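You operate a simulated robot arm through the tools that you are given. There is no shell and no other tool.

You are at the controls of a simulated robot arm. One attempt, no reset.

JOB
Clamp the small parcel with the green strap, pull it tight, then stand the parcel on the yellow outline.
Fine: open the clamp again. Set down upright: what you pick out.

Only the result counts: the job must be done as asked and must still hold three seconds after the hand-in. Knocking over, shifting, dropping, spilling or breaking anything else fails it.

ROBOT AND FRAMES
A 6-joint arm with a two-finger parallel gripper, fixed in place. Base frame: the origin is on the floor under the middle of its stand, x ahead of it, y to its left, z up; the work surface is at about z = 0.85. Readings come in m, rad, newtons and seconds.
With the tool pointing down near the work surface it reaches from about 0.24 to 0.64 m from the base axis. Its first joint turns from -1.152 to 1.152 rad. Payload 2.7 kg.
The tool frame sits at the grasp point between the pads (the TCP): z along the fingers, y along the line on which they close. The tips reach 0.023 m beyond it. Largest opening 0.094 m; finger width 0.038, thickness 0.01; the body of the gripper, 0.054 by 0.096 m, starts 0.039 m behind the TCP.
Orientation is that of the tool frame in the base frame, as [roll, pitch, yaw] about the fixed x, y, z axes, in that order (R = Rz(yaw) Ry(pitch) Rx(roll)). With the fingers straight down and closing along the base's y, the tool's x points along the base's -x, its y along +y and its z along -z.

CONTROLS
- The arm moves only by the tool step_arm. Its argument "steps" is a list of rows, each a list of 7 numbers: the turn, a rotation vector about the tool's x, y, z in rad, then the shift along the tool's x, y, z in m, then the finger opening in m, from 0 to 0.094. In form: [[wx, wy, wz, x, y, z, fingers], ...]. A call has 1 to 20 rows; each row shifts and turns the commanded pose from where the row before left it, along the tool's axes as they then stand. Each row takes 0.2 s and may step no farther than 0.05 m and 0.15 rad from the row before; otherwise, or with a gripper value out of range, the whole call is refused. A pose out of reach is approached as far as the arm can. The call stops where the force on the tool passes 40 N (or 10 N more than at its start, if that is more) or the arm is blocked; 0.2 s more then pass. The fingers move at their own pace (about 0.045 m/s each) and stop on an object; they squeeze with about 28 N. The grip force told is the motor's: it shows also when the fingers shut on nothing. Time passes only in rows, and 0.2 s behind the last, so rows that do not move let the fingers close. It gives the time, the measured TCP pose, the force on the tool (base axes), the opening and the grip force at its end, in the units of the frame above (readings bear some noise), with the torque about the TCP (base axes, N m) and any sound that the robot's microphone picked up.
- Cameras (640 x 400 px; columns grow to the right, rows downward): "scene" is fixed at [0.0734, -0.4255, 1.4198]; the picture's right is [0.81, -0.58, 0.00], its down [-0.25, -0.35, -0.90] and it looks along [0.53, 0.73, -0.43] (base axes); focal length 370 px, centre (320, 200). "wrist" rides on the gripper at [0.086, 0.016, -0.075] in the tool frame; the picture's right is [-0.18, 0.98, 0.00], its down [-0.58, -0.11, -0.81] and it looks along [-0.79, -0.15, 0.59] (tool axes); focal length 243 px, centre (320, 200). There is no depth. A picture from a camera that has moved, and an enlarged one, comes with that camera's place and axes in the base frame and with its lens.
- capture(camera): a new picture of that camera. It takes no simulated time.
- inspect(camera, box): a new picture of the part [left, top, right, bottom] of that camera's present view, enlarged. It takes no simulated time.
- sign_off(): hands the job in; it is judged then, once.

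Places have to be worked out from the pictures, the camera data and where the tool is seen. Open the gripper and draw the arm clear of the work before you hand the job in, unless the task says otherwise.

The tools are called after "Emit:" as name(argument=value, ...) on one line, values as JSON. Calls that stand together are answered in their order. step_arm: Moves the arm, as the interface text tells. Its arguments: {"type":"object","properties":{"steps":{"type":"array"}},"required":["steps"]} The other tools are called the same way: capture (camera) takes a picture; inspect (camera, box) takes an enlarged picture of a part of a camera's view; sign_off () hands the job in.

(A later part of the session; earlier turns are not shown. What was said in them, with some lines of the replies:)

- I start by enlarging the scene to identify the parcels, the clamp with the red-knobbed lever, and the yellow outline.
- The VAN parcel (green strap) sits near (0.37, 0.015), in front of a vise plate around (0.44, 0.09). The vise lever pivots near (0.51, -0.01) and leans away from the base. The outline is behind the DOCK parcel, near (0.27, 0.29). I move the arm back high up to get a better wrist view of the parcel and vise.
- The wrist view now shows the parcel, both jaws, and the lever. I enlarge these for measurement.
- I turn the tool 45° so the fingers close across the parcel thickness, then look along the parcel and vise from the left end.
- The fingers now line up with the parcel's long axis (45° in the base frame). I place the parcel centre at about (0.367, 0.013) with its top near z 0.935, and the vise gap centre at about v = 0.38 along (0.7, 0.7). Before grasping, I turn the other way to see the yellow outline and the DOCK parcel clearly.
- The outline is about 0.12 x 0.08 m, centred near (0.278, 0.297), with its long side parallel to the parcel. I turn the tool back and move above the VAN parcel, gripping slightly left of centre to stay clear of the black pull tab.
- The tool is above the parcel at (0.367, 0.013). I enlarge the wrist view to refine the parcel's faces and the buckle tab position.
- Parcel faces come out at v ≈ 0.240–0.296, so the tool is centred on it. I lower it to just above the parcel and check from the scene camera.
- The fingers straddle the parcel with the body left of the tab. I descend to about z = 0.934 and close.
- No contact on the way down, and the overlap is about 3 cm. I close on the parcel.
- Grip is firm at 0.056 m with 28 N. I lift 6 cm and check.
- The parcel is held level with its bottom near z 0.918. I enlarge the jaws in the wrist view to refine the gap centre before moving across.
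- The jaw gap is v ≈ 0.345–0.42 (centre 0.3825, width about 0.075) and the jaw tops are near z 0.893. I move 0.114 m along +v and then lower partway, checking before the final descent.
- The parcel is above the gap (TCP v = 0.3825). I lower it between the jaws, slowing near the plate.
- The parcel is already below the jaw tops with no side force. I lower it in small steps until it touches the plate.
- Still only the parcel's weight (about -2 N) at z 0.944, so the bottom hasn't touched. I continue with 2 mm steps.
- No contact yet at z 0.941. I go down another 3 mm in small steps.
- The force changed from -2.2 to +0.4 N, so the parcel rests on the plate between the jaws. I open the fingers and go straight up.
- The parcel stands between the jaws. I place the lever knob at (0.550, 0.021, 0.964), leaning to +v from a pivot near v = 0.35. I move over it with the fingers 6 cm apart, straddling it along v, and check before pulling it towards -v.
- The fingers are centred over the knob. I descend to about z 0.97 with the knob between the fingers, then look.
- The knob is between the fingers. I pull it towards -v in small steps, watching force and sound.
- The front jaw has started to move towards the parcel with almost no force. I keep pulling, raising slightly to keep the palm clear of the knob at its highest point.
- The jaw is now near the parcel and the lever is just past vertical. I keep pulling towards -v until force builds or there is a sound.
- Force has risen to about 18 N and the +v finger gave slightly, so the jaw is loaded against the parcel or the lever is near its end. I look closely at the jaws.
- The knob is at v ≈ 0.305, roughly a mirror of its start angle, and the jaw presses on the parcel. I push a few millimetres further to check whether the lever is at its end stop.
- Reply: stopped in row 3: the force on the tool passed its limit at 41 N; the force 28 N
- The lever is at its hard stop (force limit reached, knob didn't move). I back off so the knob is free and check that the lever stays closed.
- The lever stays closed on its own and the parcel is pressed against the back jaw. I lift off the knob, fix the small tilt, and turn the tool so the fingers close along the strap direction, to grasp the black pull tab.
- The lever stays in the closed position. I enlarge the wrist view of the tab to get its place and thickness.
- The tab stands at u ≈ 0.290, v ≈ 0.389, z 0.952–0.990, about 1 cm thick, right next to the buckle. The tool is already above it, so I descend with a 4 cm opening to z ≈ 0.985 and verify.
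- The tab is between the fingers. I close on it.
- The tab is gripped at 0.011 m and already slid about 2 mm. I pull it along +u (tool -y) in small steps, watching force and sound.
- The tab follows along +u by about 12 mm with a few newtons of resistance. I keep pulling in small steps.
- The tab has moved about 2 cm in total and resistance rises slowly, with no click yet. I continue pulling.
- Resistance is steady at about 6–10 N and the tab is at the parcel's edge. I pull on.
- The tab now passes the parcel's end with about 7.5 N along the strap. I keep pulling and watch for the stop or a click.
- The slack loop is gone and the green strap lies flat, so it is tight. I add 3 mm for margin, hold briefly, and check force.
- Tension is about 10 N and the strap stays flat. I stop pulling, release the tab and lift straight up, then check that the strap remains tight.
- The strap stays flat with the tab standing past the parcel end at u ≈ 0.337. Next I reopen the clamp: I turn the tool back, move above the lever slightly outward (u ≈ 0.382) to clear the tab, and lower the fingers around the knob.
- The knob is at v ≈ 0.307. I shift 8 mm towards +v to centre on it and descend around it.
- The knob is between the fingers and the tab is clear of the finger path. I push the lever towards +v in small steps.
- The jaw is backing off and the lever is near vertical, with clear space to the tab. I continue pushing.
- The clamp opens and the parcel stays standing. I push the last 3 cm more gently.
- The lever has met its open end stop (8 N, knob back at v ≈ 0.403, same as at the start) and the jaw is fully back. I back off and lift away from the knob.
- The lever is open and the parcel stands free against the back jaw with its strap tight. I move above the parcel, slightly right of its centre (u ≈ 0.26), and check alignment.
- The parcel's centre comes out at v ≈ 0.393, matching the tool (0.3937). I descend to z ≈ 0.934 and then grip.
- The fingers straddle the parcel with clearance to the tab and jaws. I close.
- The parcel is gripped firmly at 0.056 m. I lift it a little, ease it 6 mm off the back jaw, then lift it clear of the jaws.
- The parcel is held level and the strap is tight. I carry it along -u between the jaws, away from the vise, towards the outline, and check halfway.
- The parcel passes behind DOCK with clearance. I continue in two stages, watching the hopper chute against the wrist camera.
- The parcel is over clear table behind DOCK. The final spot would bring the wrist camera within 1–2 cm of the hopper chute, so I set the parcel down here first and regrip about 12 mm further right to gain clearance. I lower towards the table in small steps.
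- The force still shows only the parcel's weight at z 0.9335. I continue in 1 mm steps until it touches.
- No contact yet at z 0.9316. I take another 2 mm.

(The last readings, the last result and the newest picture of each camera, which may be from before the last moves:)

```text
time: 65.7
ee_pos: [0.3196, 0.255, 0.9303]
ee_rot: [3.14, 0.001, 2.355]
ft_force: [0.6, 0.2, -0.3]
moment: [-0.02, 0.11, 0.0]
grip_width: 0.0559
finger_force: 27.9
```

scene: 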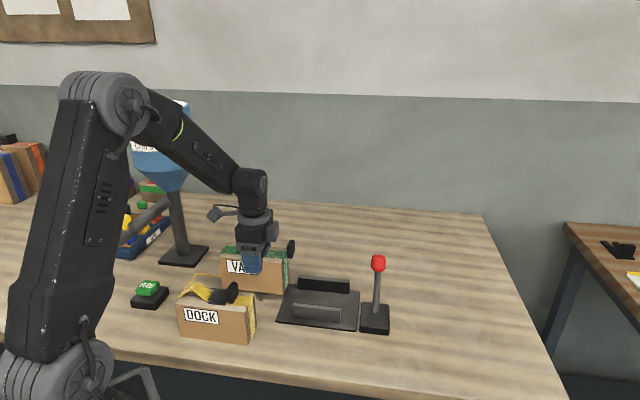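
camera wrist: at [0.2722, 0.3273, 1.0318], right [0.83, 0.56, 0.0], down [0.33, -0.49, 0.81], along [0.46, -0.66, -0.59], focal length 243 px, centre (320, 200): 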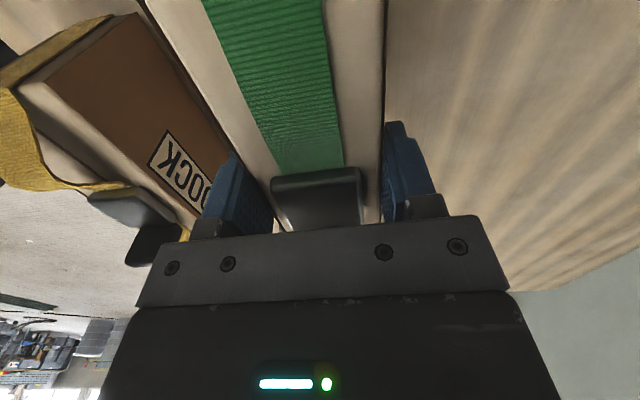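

The weight has transferred to the table (-0.3 N). I open, shift 12 mm to the right (+u), and regrip.

Emit:
step_arm(steps=[[0, 0, 0, 0, 0, 0.0005, 0.045], [0, 0, 0, 0, 0, 0, 0.06], [0, 0, 0, 0, 0, 0, 0.076], [0, 0, 0, 0, 0, 0, 0.076], [0, 0, 0, -0.006, 0, 0, 0.076], [0, 0, 0, -0.006, 0, 0, 0.076], [0, 0, 0, 0, 0, 0, 0.076]])

Emit:
inspect(camera="scene", box=[150, 200, 310, 340])

Emit:
capture(camera="wrist")

```text
time: 67.3
ee_pos: [0.3291, 0.2459, 0.9303]
ee_rot: [3.141, -0.001, 2.356]
ft_force: [0.0, 0.6, 0.5]
moment: [0.0, -0.03, -0.04]
grip_width: 0.0763
finger_force: 0.0
```

```text
2.86 times, centred on (230, 270) of scene
camera zoom: at [0.0734, -0.4255, 1.4198], right [0.81, -0.58, 0.0], down [-0.25, -0.35, -0.9], along [0.53, 0.73, -0.43], focal length 1057 px, centre (577, 0)
```

zoom: 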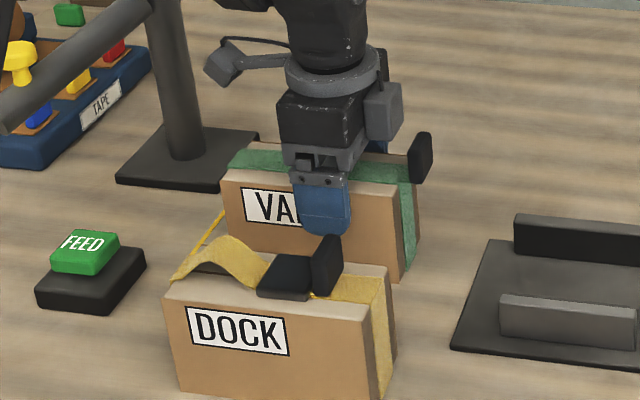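

```text
taken
camera wrist: at [0.28, 0.3186, 1.0033], right [0.83, 0.56, 0.0], down [0.33, -0.49, 0.81], along [0.46, -0.66, -0.59], focal length 243 px, centre (320, 200)
```

wrist: 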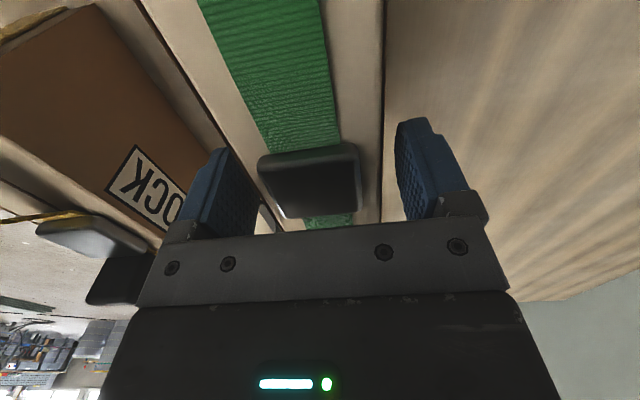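

The regrip position is clear of the tab. I close, lift 6 mm, and check.

Emit:
step_arm(steps=[[0, 0, 0, 0, 0, 0, 0.05], [0, 0, 0, 0, 0, 0, 0.03], [0, 0, 0, 0, 0, 0, 0.03], [0, 0, 0, 0, 0, 0, 0.03], [0, 0, 0, 0, 0, -0.003, 0.03], [0, 0, 0, 0, 0, -0.004, 0.03], [0, 0, 0, 0, 0, 0, 0.03]])

Emit:
inspect(camera="scene", box=[150, 200, 310, 340])

```text
time: 68.9
ee_pos: [0.3298, 0.2467, 0.9366]
ee_rot: [3.14, 0.0, 2.357]
ft_force: [0.5, -0.6, -2.8]
moment: [0.0, -0.02, -0.01]
grip_width: 0.0554
finger_force: 28.1
```

```text
2.86 times, centred on (230, 270) of scene
camera zoom: at [0.0734, -0.4255, 1.4198], right [0.81, -0.58, 0.0], down [-0.25, -0.35, -0.9], along [0.53, 0.73, -0.43], focal length 1057 px, centre (577, 0)
```

zoom: 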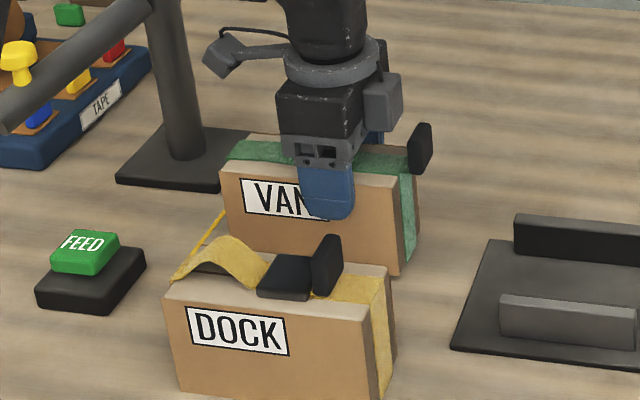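

The parcel is lifted about 6 mm and level. I move the remaining 4.8 cm in two stages, checking the chute clearance.

Emit:
step_arm(steps=[[0, 0, 0, 0.012, 0, 0, 0.03], [0, 0, 0, 0.014, -0.001, 0, 0.03], [0, 0, 0, 0, 0, 0, 0.03]])

Emit:
inspect(camera="scene", box=[110, 180, 290, 330])

```text
time: 69.7
ee_pos: [0.3098, 0.2659, 0.9368]
ee_rot: [3.14, 0.0, 2.356]
ft_force: [0.3, -0.3, -2.6]
moment: [-0.01, -0.05, -0.03]
grip_width: 0.0559
finger_force: 27.9
```

```text
2.67 times, centred on (200, 255) of scene
camera zoom: at [0.0734, -0.4255, 1.4198], right [0.81, -0.58, 0.0], down [-0.25, -0.35, -0.9], along [0.53, 0.73, -0.43], focal length 987 px, centre (640, 53)
```

zoom: 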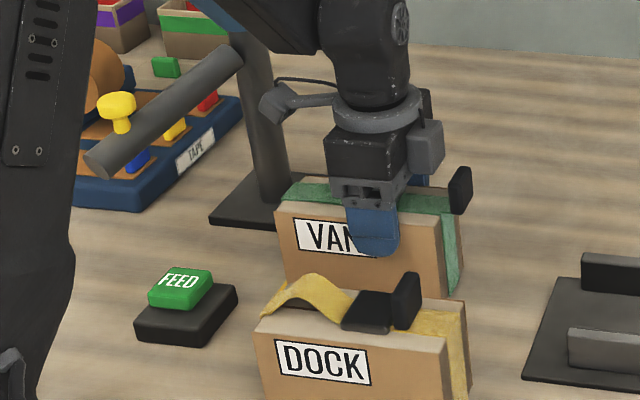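

There is visible space between the wrist camera and the chute, and 2 cm remain. I finish the sideways move.

Emit:
step_arm(steps=[[0, 0, 0, 0.01, -0.0005, 0, 0.03], [0, 0, 0, 0.01, -0.0005, 0, 0.03], [0, 0, 0, 0, 0, 0, 0.03]])

Emit:
inspect(camera="scene", box=[110, 180, 290, 330])

Emit:
capture(camera="wrist")

```text
time: 70.5
ee_pos: [0.2946, 0.277, 0.9366]
ee_rot: [3.14, 0.002, 2.357]
ft_force: [-0.3, 0.4, -1.9]
moment: [-0.01, -0.03, -0.03]
grip_width: 0.0556
finger_force: 28.0
```

```text
2.67 times, centred on (200, 255) of scene
camera zoom: at [0.0734, -0.4255, 1.4198], right [0.81, -0.58, 0.0], down [-0.25, -0.35, -0.9], along [0.53, 0.73, -0.43], focal length 987 px, centre (640, 53)
```

zoom: 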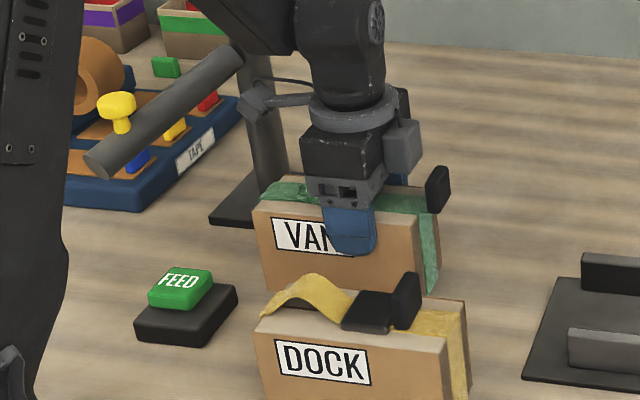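

```text
taken
camera wrist: at [0.245, 0.3496, 1.0107], right [0.83, 0.56, 0.0], down [0.33, -0.49, 0.81], along [0.46, -0.66, -0.59], focal length 243 px, centre (320, 200)
```

wrist: 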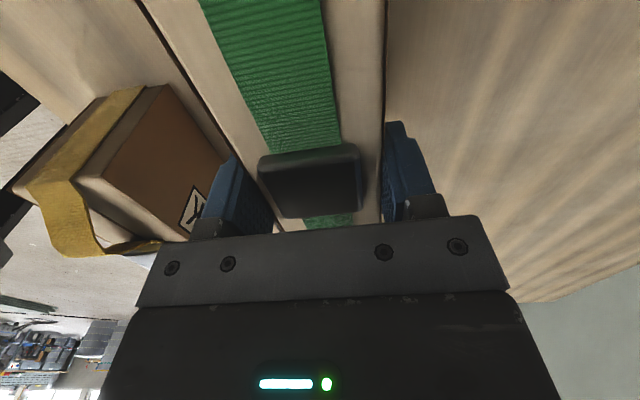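

The wrist camera clears the chute. I zoom in to verify the parcel's footprint relative to the outline before lowering.

Emit:
inspect(camera="scene", box=[160, 230, 280, 310])

```text
5.00 times, centred on (220, 270) of scene
camera zoom: at [0.0734, -0.4255, 1.4198], right [0.81, -0.58, 0.0], down [-0.25, -0.35, -0.9], along [0.53, 0.73, -0.43], focal length 1850 px, centre (820, -150)
```

zoom: 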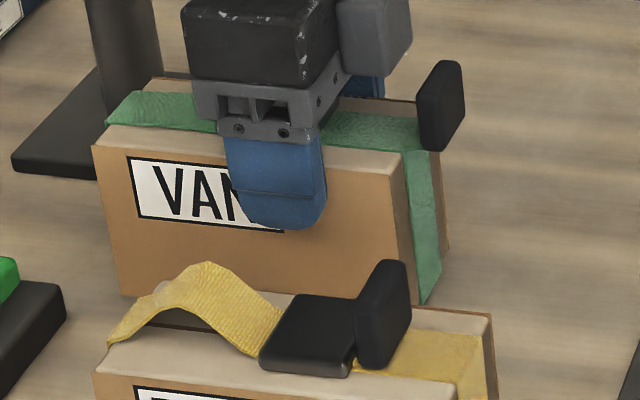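

The footprint in v is centred on the outline, and in u it may be about 3 mm to the right. I shift 3 mm left and lower to contact in small steps.

Emit:
step_arm(steps=[[0, 0, 0, 0.003, 0, 0, 0.03], [0, 0, 0, 0, 0, 0.002, 0.03], [0, 0, 0, 0, 0, 0.002, 0.03], [0, 0, 0, 0, 0, 0.001, 0.03], [0, 0, 0, 0, 0, 0, 0.03]])

```text
time: 71.7
ee_pos: [0.2917, 0.2798, 0.9316]
ee_rot: [3.141, 0.001, 2.356]
ft_force: [-0.3, -0.5, -2.0]
moment: [-0.01, -0.02, 0.02]
grip_width: 0.0557
finger_force: 27.7
```

Weight is still on the gripper at z 0.9316. I lower another 1.5 mm.

Emit:
step_arm(steps=[[0, 0, 0, 0, 0, 0.001, 0.03], [0, 0, 0, 0, 0, 0.0007, 0.03], [0, 0, 0, 0, 0, 0, 0.03]])

```text
time: 72.5
ee_pos: [0.2923, 0.2801, 0.93]
ee_rot: [3.14, 0.0, 2.357]
ft_force: [-0.1, -0.2, -2.4]
moment: [0.0, -0.02, 0.0]
grip_width: 0.0559
finger_force: 28.3
```

The parcel still hangs at z 0.930. I take another millimetre or so.

Emit:
step_arm(steps=[[0, 0, 0, 0, 0, 0.0007, 0.03], [0, 0, 0, 0, 0, 0.0007, 0.03], [0, 0, 0, 0, 0, 0, 0.03]])

```text
time: 73.3
ee_pos: [0.2908, 0.2793, 0.928]
ee_rot: [3.14, -0.001, 2.357]
ft_force: [-1.3, -1.9, 10.0]
moment: [-0.22, 0.57, -0.02]
grip_width: 0.0559
finger_force: 28.3
```

Contact is firm (+10 N). I ease up half a millimetre and open the fingers.

Emit:
step_arm(steps=[[0, 0, 0, 0, 0, -0.0007, 0.03], [0, 0, 0, 0, 0, 0, 0.045], [0, 0, 0, 0, 0, 0, 0.06], [0, 0, 0, 0, 0, 0, 0.076], [0, 0, 0, 0, 0, 0, 0.076], [0, 0, 0, 0, 0, 0, 0.076]])

Emit:
inspect(camera="scene", box=[160, 210, 280, 310])

Emit:
capture(camera="wrist")

```text
time: 74.7
ee_pos: [0.2932, 0.2789, 0.9272]
ee_rot: [3.14, 0.0, 2.357]
ft_force: [0.0, 0.0, -0.8]
moment: [-0.02, 0.01, -0.03]
grip_width: 0.076
finger_force: 0.0
```

```text
4.00 times, centred on (220, 260) of scene
camera zoom: at [0.0734, -0.4255, 1.4198], right [0.81, -0.58, 0.0], down [-0.25, -0.35, -0.9], along [0.53, 0.73, -0.43], focal length 1480 px, centre (720, -40)
```

zoom: 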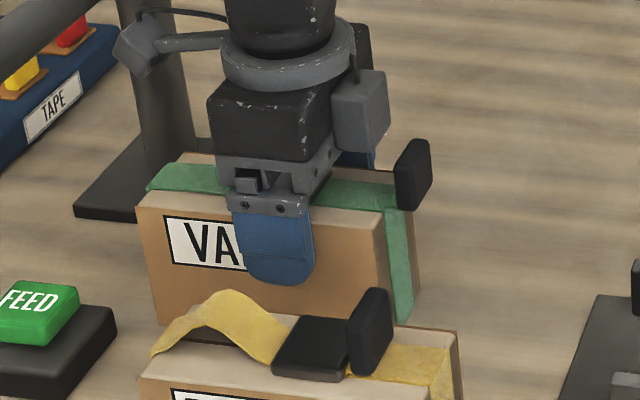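

```text
taken
camera wrist: at [0.2434, 0.3519, 1.0029], right [0.83, 0.56, 0.0], down [0.33, -0.49, 0.81], along [0.46, -0.66, -0.59], focal length 243 px, centre (320, 200)
```

wrist: 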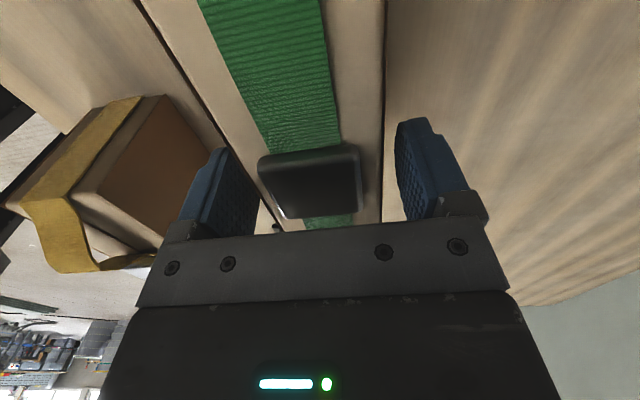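

The parcel stands released on the outline. I rise 7 cm, then move right (+u) away from the hopper with the fingers straddling the tab, and then go up.

Emit:
step_arm(steps=[[0, 0, 0, 0, 0, -0.015, 0.08], [0, 0, 0, 0, 0, -0.025, 0.084], [0, 0, 0, 0, 0, -0.033, 0.084], [0, 0, 0, 0, 0, 0, 0.084]])

Emit:
inspect(camera="scene", box=[120, 170, 300, 320])

```text
time: 75.7
ee_pos: [0.289, 0.282, 1.0028]
ee_rot: [3.139, 0.0, 2.357]
ft_force: [0.6, 0.8, 0.0]
moment: [0.04, 0.02, -0.02]
grip_width: 0.0841
finger_force: 0.0
```

```text
2.67 times, centred on (210, 245) of scene
camera zoom: at [0.0734, -0.4255, 1.4198], right [0.81, -0.58, 0.0], down [-0.25, -0.35, -0.9], along [0.53, 0.73, -0.43], focal length 987 px, centre (613, 80)
```

zoom: 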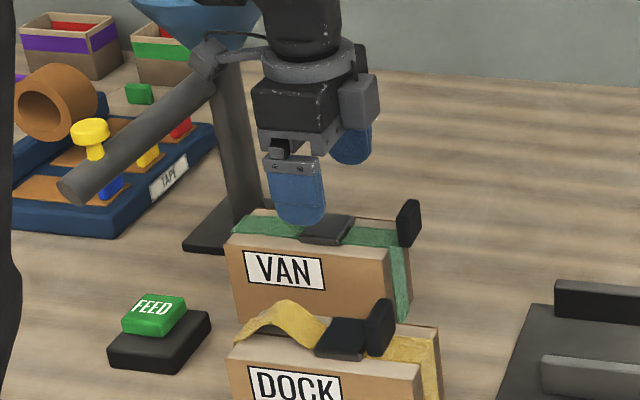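

The fingers are above the parcel, and the camera and cable are close to the hopper but not touching. I move right along +u, then raise.

Emit:
step_arm(steps=[[0, 0, 0, -0.03, 0, 0, 0.084], [0, 0, 0, -0.035, 0, -0.005, 0.084], [0, 0, 0, -0.035, 0, -0.02, 0.084], [0, 0, 0, -0.035, 0, -0.03, 0.084], [0, 0, 0, 0, 0, -0.045, 0.084], [0, 0, 0, 0, 0, -0.045, 0.084], [0, 0, 0, 0, 0, 0, 0.084]])

Emit:
capture(camera="scene")

Emit:
inspect(camera="scene", box=[130, 210, 290, 340])

```text
time: 77.3
ee_pos: [0.3896, 0.1831, 1.1479]
ee_rot: [3.14, -0.001, 2.355]
ft_force: [0.7, 0.4, 0.1]
moment: [-0.01, 0.03, -0.02]
grip_width: 0.0842
finger_force: 0.1
```

```text
taken
```

scene: 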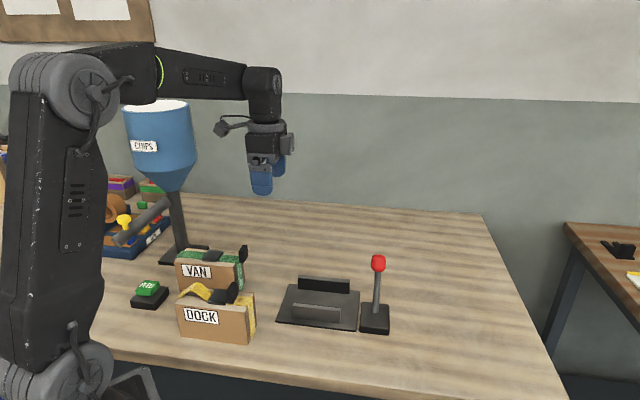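

```text
3.08 times, centred on (210, 275) of scene
camera zoom: at [0.0734, -0.4255, 1.4198], right [0.81, -0.58, 0.0], down [-0.25, -0.35, -0.9], along [0.53, 0.73, -0.43], focal length 1139 px, centre (658, -31)
```

zoom: 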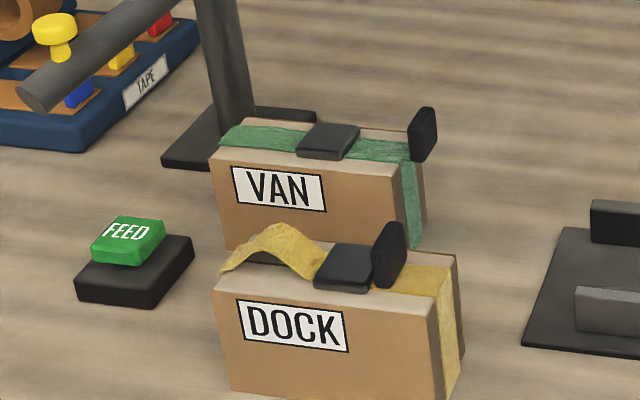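

The parcel stands upright behind DOCK, and everything else looks undisturbed. I turn the wrist camera to the earlier viewing pose to verify placement on the outline.

Emit:
step_arm(steps=[[0, 0, -0.131, 0, 0, 0, 0.094], [0, 0, -0.131, 0, 0, 0, 0.094], [0, 0, -0.131, 0, 0, 0, 0.094], [0, 0, -0.131, 0, 0, 0, 0.094], [0, 0, -0.131, 0, 0, 0, 0.094], [0, 0, -0.131, 0, 0, 0, 0.094], [0, 0, -0.131, 0, 0, 0, 0.094], [0, 0, -0.131, 0, 0, 0, 0.094], [0, 0, -0.131, 0, 0, 0, 0.094], [0, 0, -0.131, 0, 0, 0, 0.094], [0, 0, -0.131, 0, 0, 0, 0.094], [0, 0, -0.131, 0, 0, 0, 0.094], [0, 0, 0, 0.025, 0.02, 0, 0.094], [0, 0, 0, 0.025, 0.03, 0, 0.094], [0, 0, 0, 0.025, 0.03, 0, 0.094], [0, 0, 0, 0.025, 0.03, 0, 0.094], [0, 0, 0, 0.01, 0.03, 0, 0.094], [0, 0, 0, 0, 0, 0, 0.094]])

Emit:
capture(camera="wrist")

Emit:
inspect(camera="wrist", box=[200, 0, 440, 150])

```text
time: 81.1
ee_pos: [0.2093, 0.2051, 1.1441]
ee_rot: [-3.14, 0.002, -2.355]
ft_force: [0.3, 0.5, 0.1]
moment: [-0.02, 0.05, -0.02]
grip_width: 0.0941
finger_force: 0.0
```

```text
taken
camera wrist: at [0.1379, 0.1552, 1.2183], right [-0.57, 0.82, 0.0], down [0.49, 0.33, 0.81], along [0.66, 0.46, -0.59], focal length 243 px, centre (320, 200)
```

wrist: 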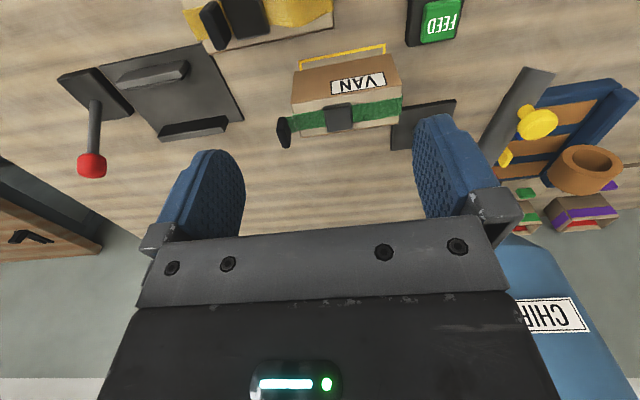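

```text
2.67 times, centred on (320, 75) of wrist
camera zoom: at [0.1379, 0.1552, 1.2183], right [-0.57, 0.82, 0.0], down [0.49, 0.33, 0.81], along [0.66, 0.46, -0.59], focal length 647 px, centre (320, 533)
```

zoom: 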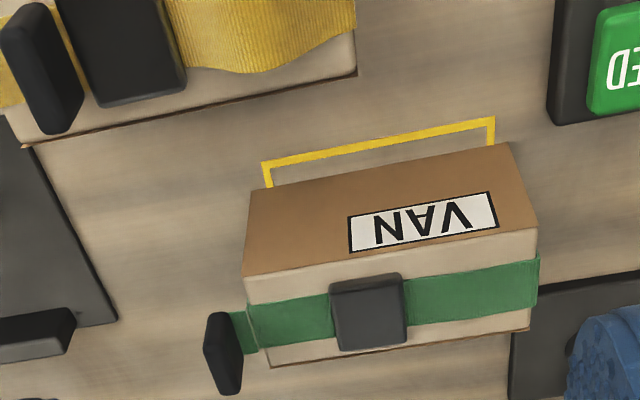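

The parcel's centre is within about 2 mm of the outline's centre, upright, aligned, with the strap flat and tight. I draw the arm further clear, away from the parcels, and take a last look.

Emit:
step_arm(steps=[[0, 0, 0, 0, -0.03, 0, 0.094], [0, 0, 0, 0, -0.035, 0, 0.094], [0, 0, 0, 0, -0.035, 0, 0.094], [0, 0, 0, 0, -0.035, 0, 0.094], [0, 0, 0, 0, 0, 0, 0.094], [0, 0, 0, 0, 0, 0, 0.094]])

Emit:
capture(camera="scene")

Emit:
inspect(camera="scene", box=[130, 210, 400, 350])

```text
time: 82.5
ee_pos: [0.3075, 0.1098, 1.1479]
ee_rot: [3.141, 0.003, -2.355]
ft_force: [0.0, -0.7, 0.5]
moment: [-0.03, -0.04, -0.02]
grip_width: 0.0937
finger_force: 0.0
```

```text
taken
```

scene: 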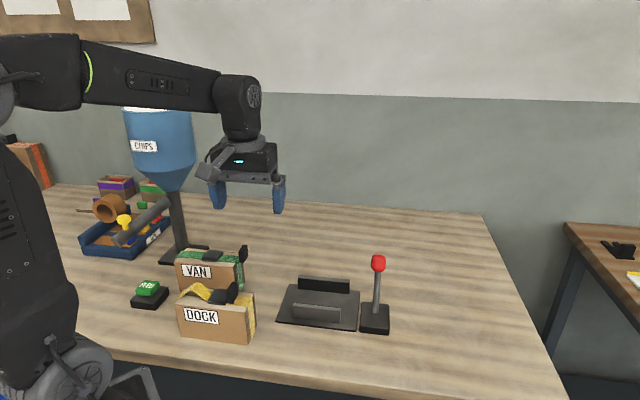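

```text
2.37 times, centred on (265, 280) of scene
camera zoom: at [0.0734, -0.4255, 1.4198], right [0.81, -0.58, 0.0], down [-0.25, -0.35, -0.9], along [0.53, 0.73, -0.43], focal length 877 px, centre (450, 10)
```

zoom: 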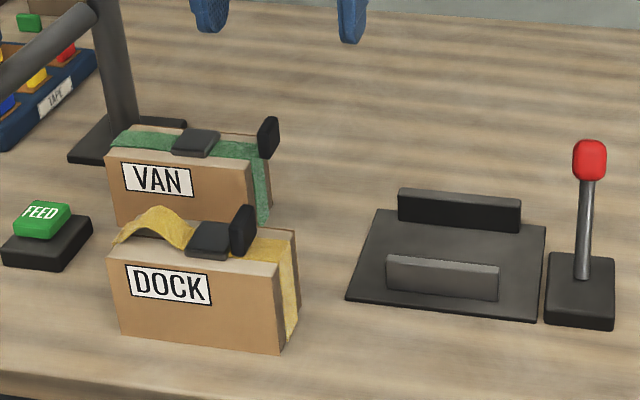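

The VAN parcel stands upright on the yellow outline with its green strap tight. The clamp is open, DOCK, the FEED button and the hopper look undisturbed, and the gripper is open and clear. I hand the job in.

Emit:
sign_off()

```text
The job is handed in.
```

I clamped the small parcel with the green strap (VAN), pulled its strap tight, opened the clamp again and stood it upright on the yellow outline. The job is handed in.

- **Strap:** the slack loop is gone and the strap stayed flat after I let go of the pull tab. The microphone never reported a click, so I judged tightness from the picture and a pull force of about 10 N.
- **Placement:** by the wrist camera, the parcel's centre is within about 2 mm of the outline's centre. The outline is about 0.12 m long and the parcel about 0.14 m, so it overhangs slightly at each end.
- **Clamp:** the lever is back at its open stop.
- **Everything else:** the other parcel (DOCK), the FEED button and the hopper look undisturbed in the last picture.
- **Arm:** the gripper is open and the arm is clear of the work.

On the way to the outline I set the parcel down briefly behind DOCK and took a new grip. This kept the wrist camera clear of the hopper's chute.
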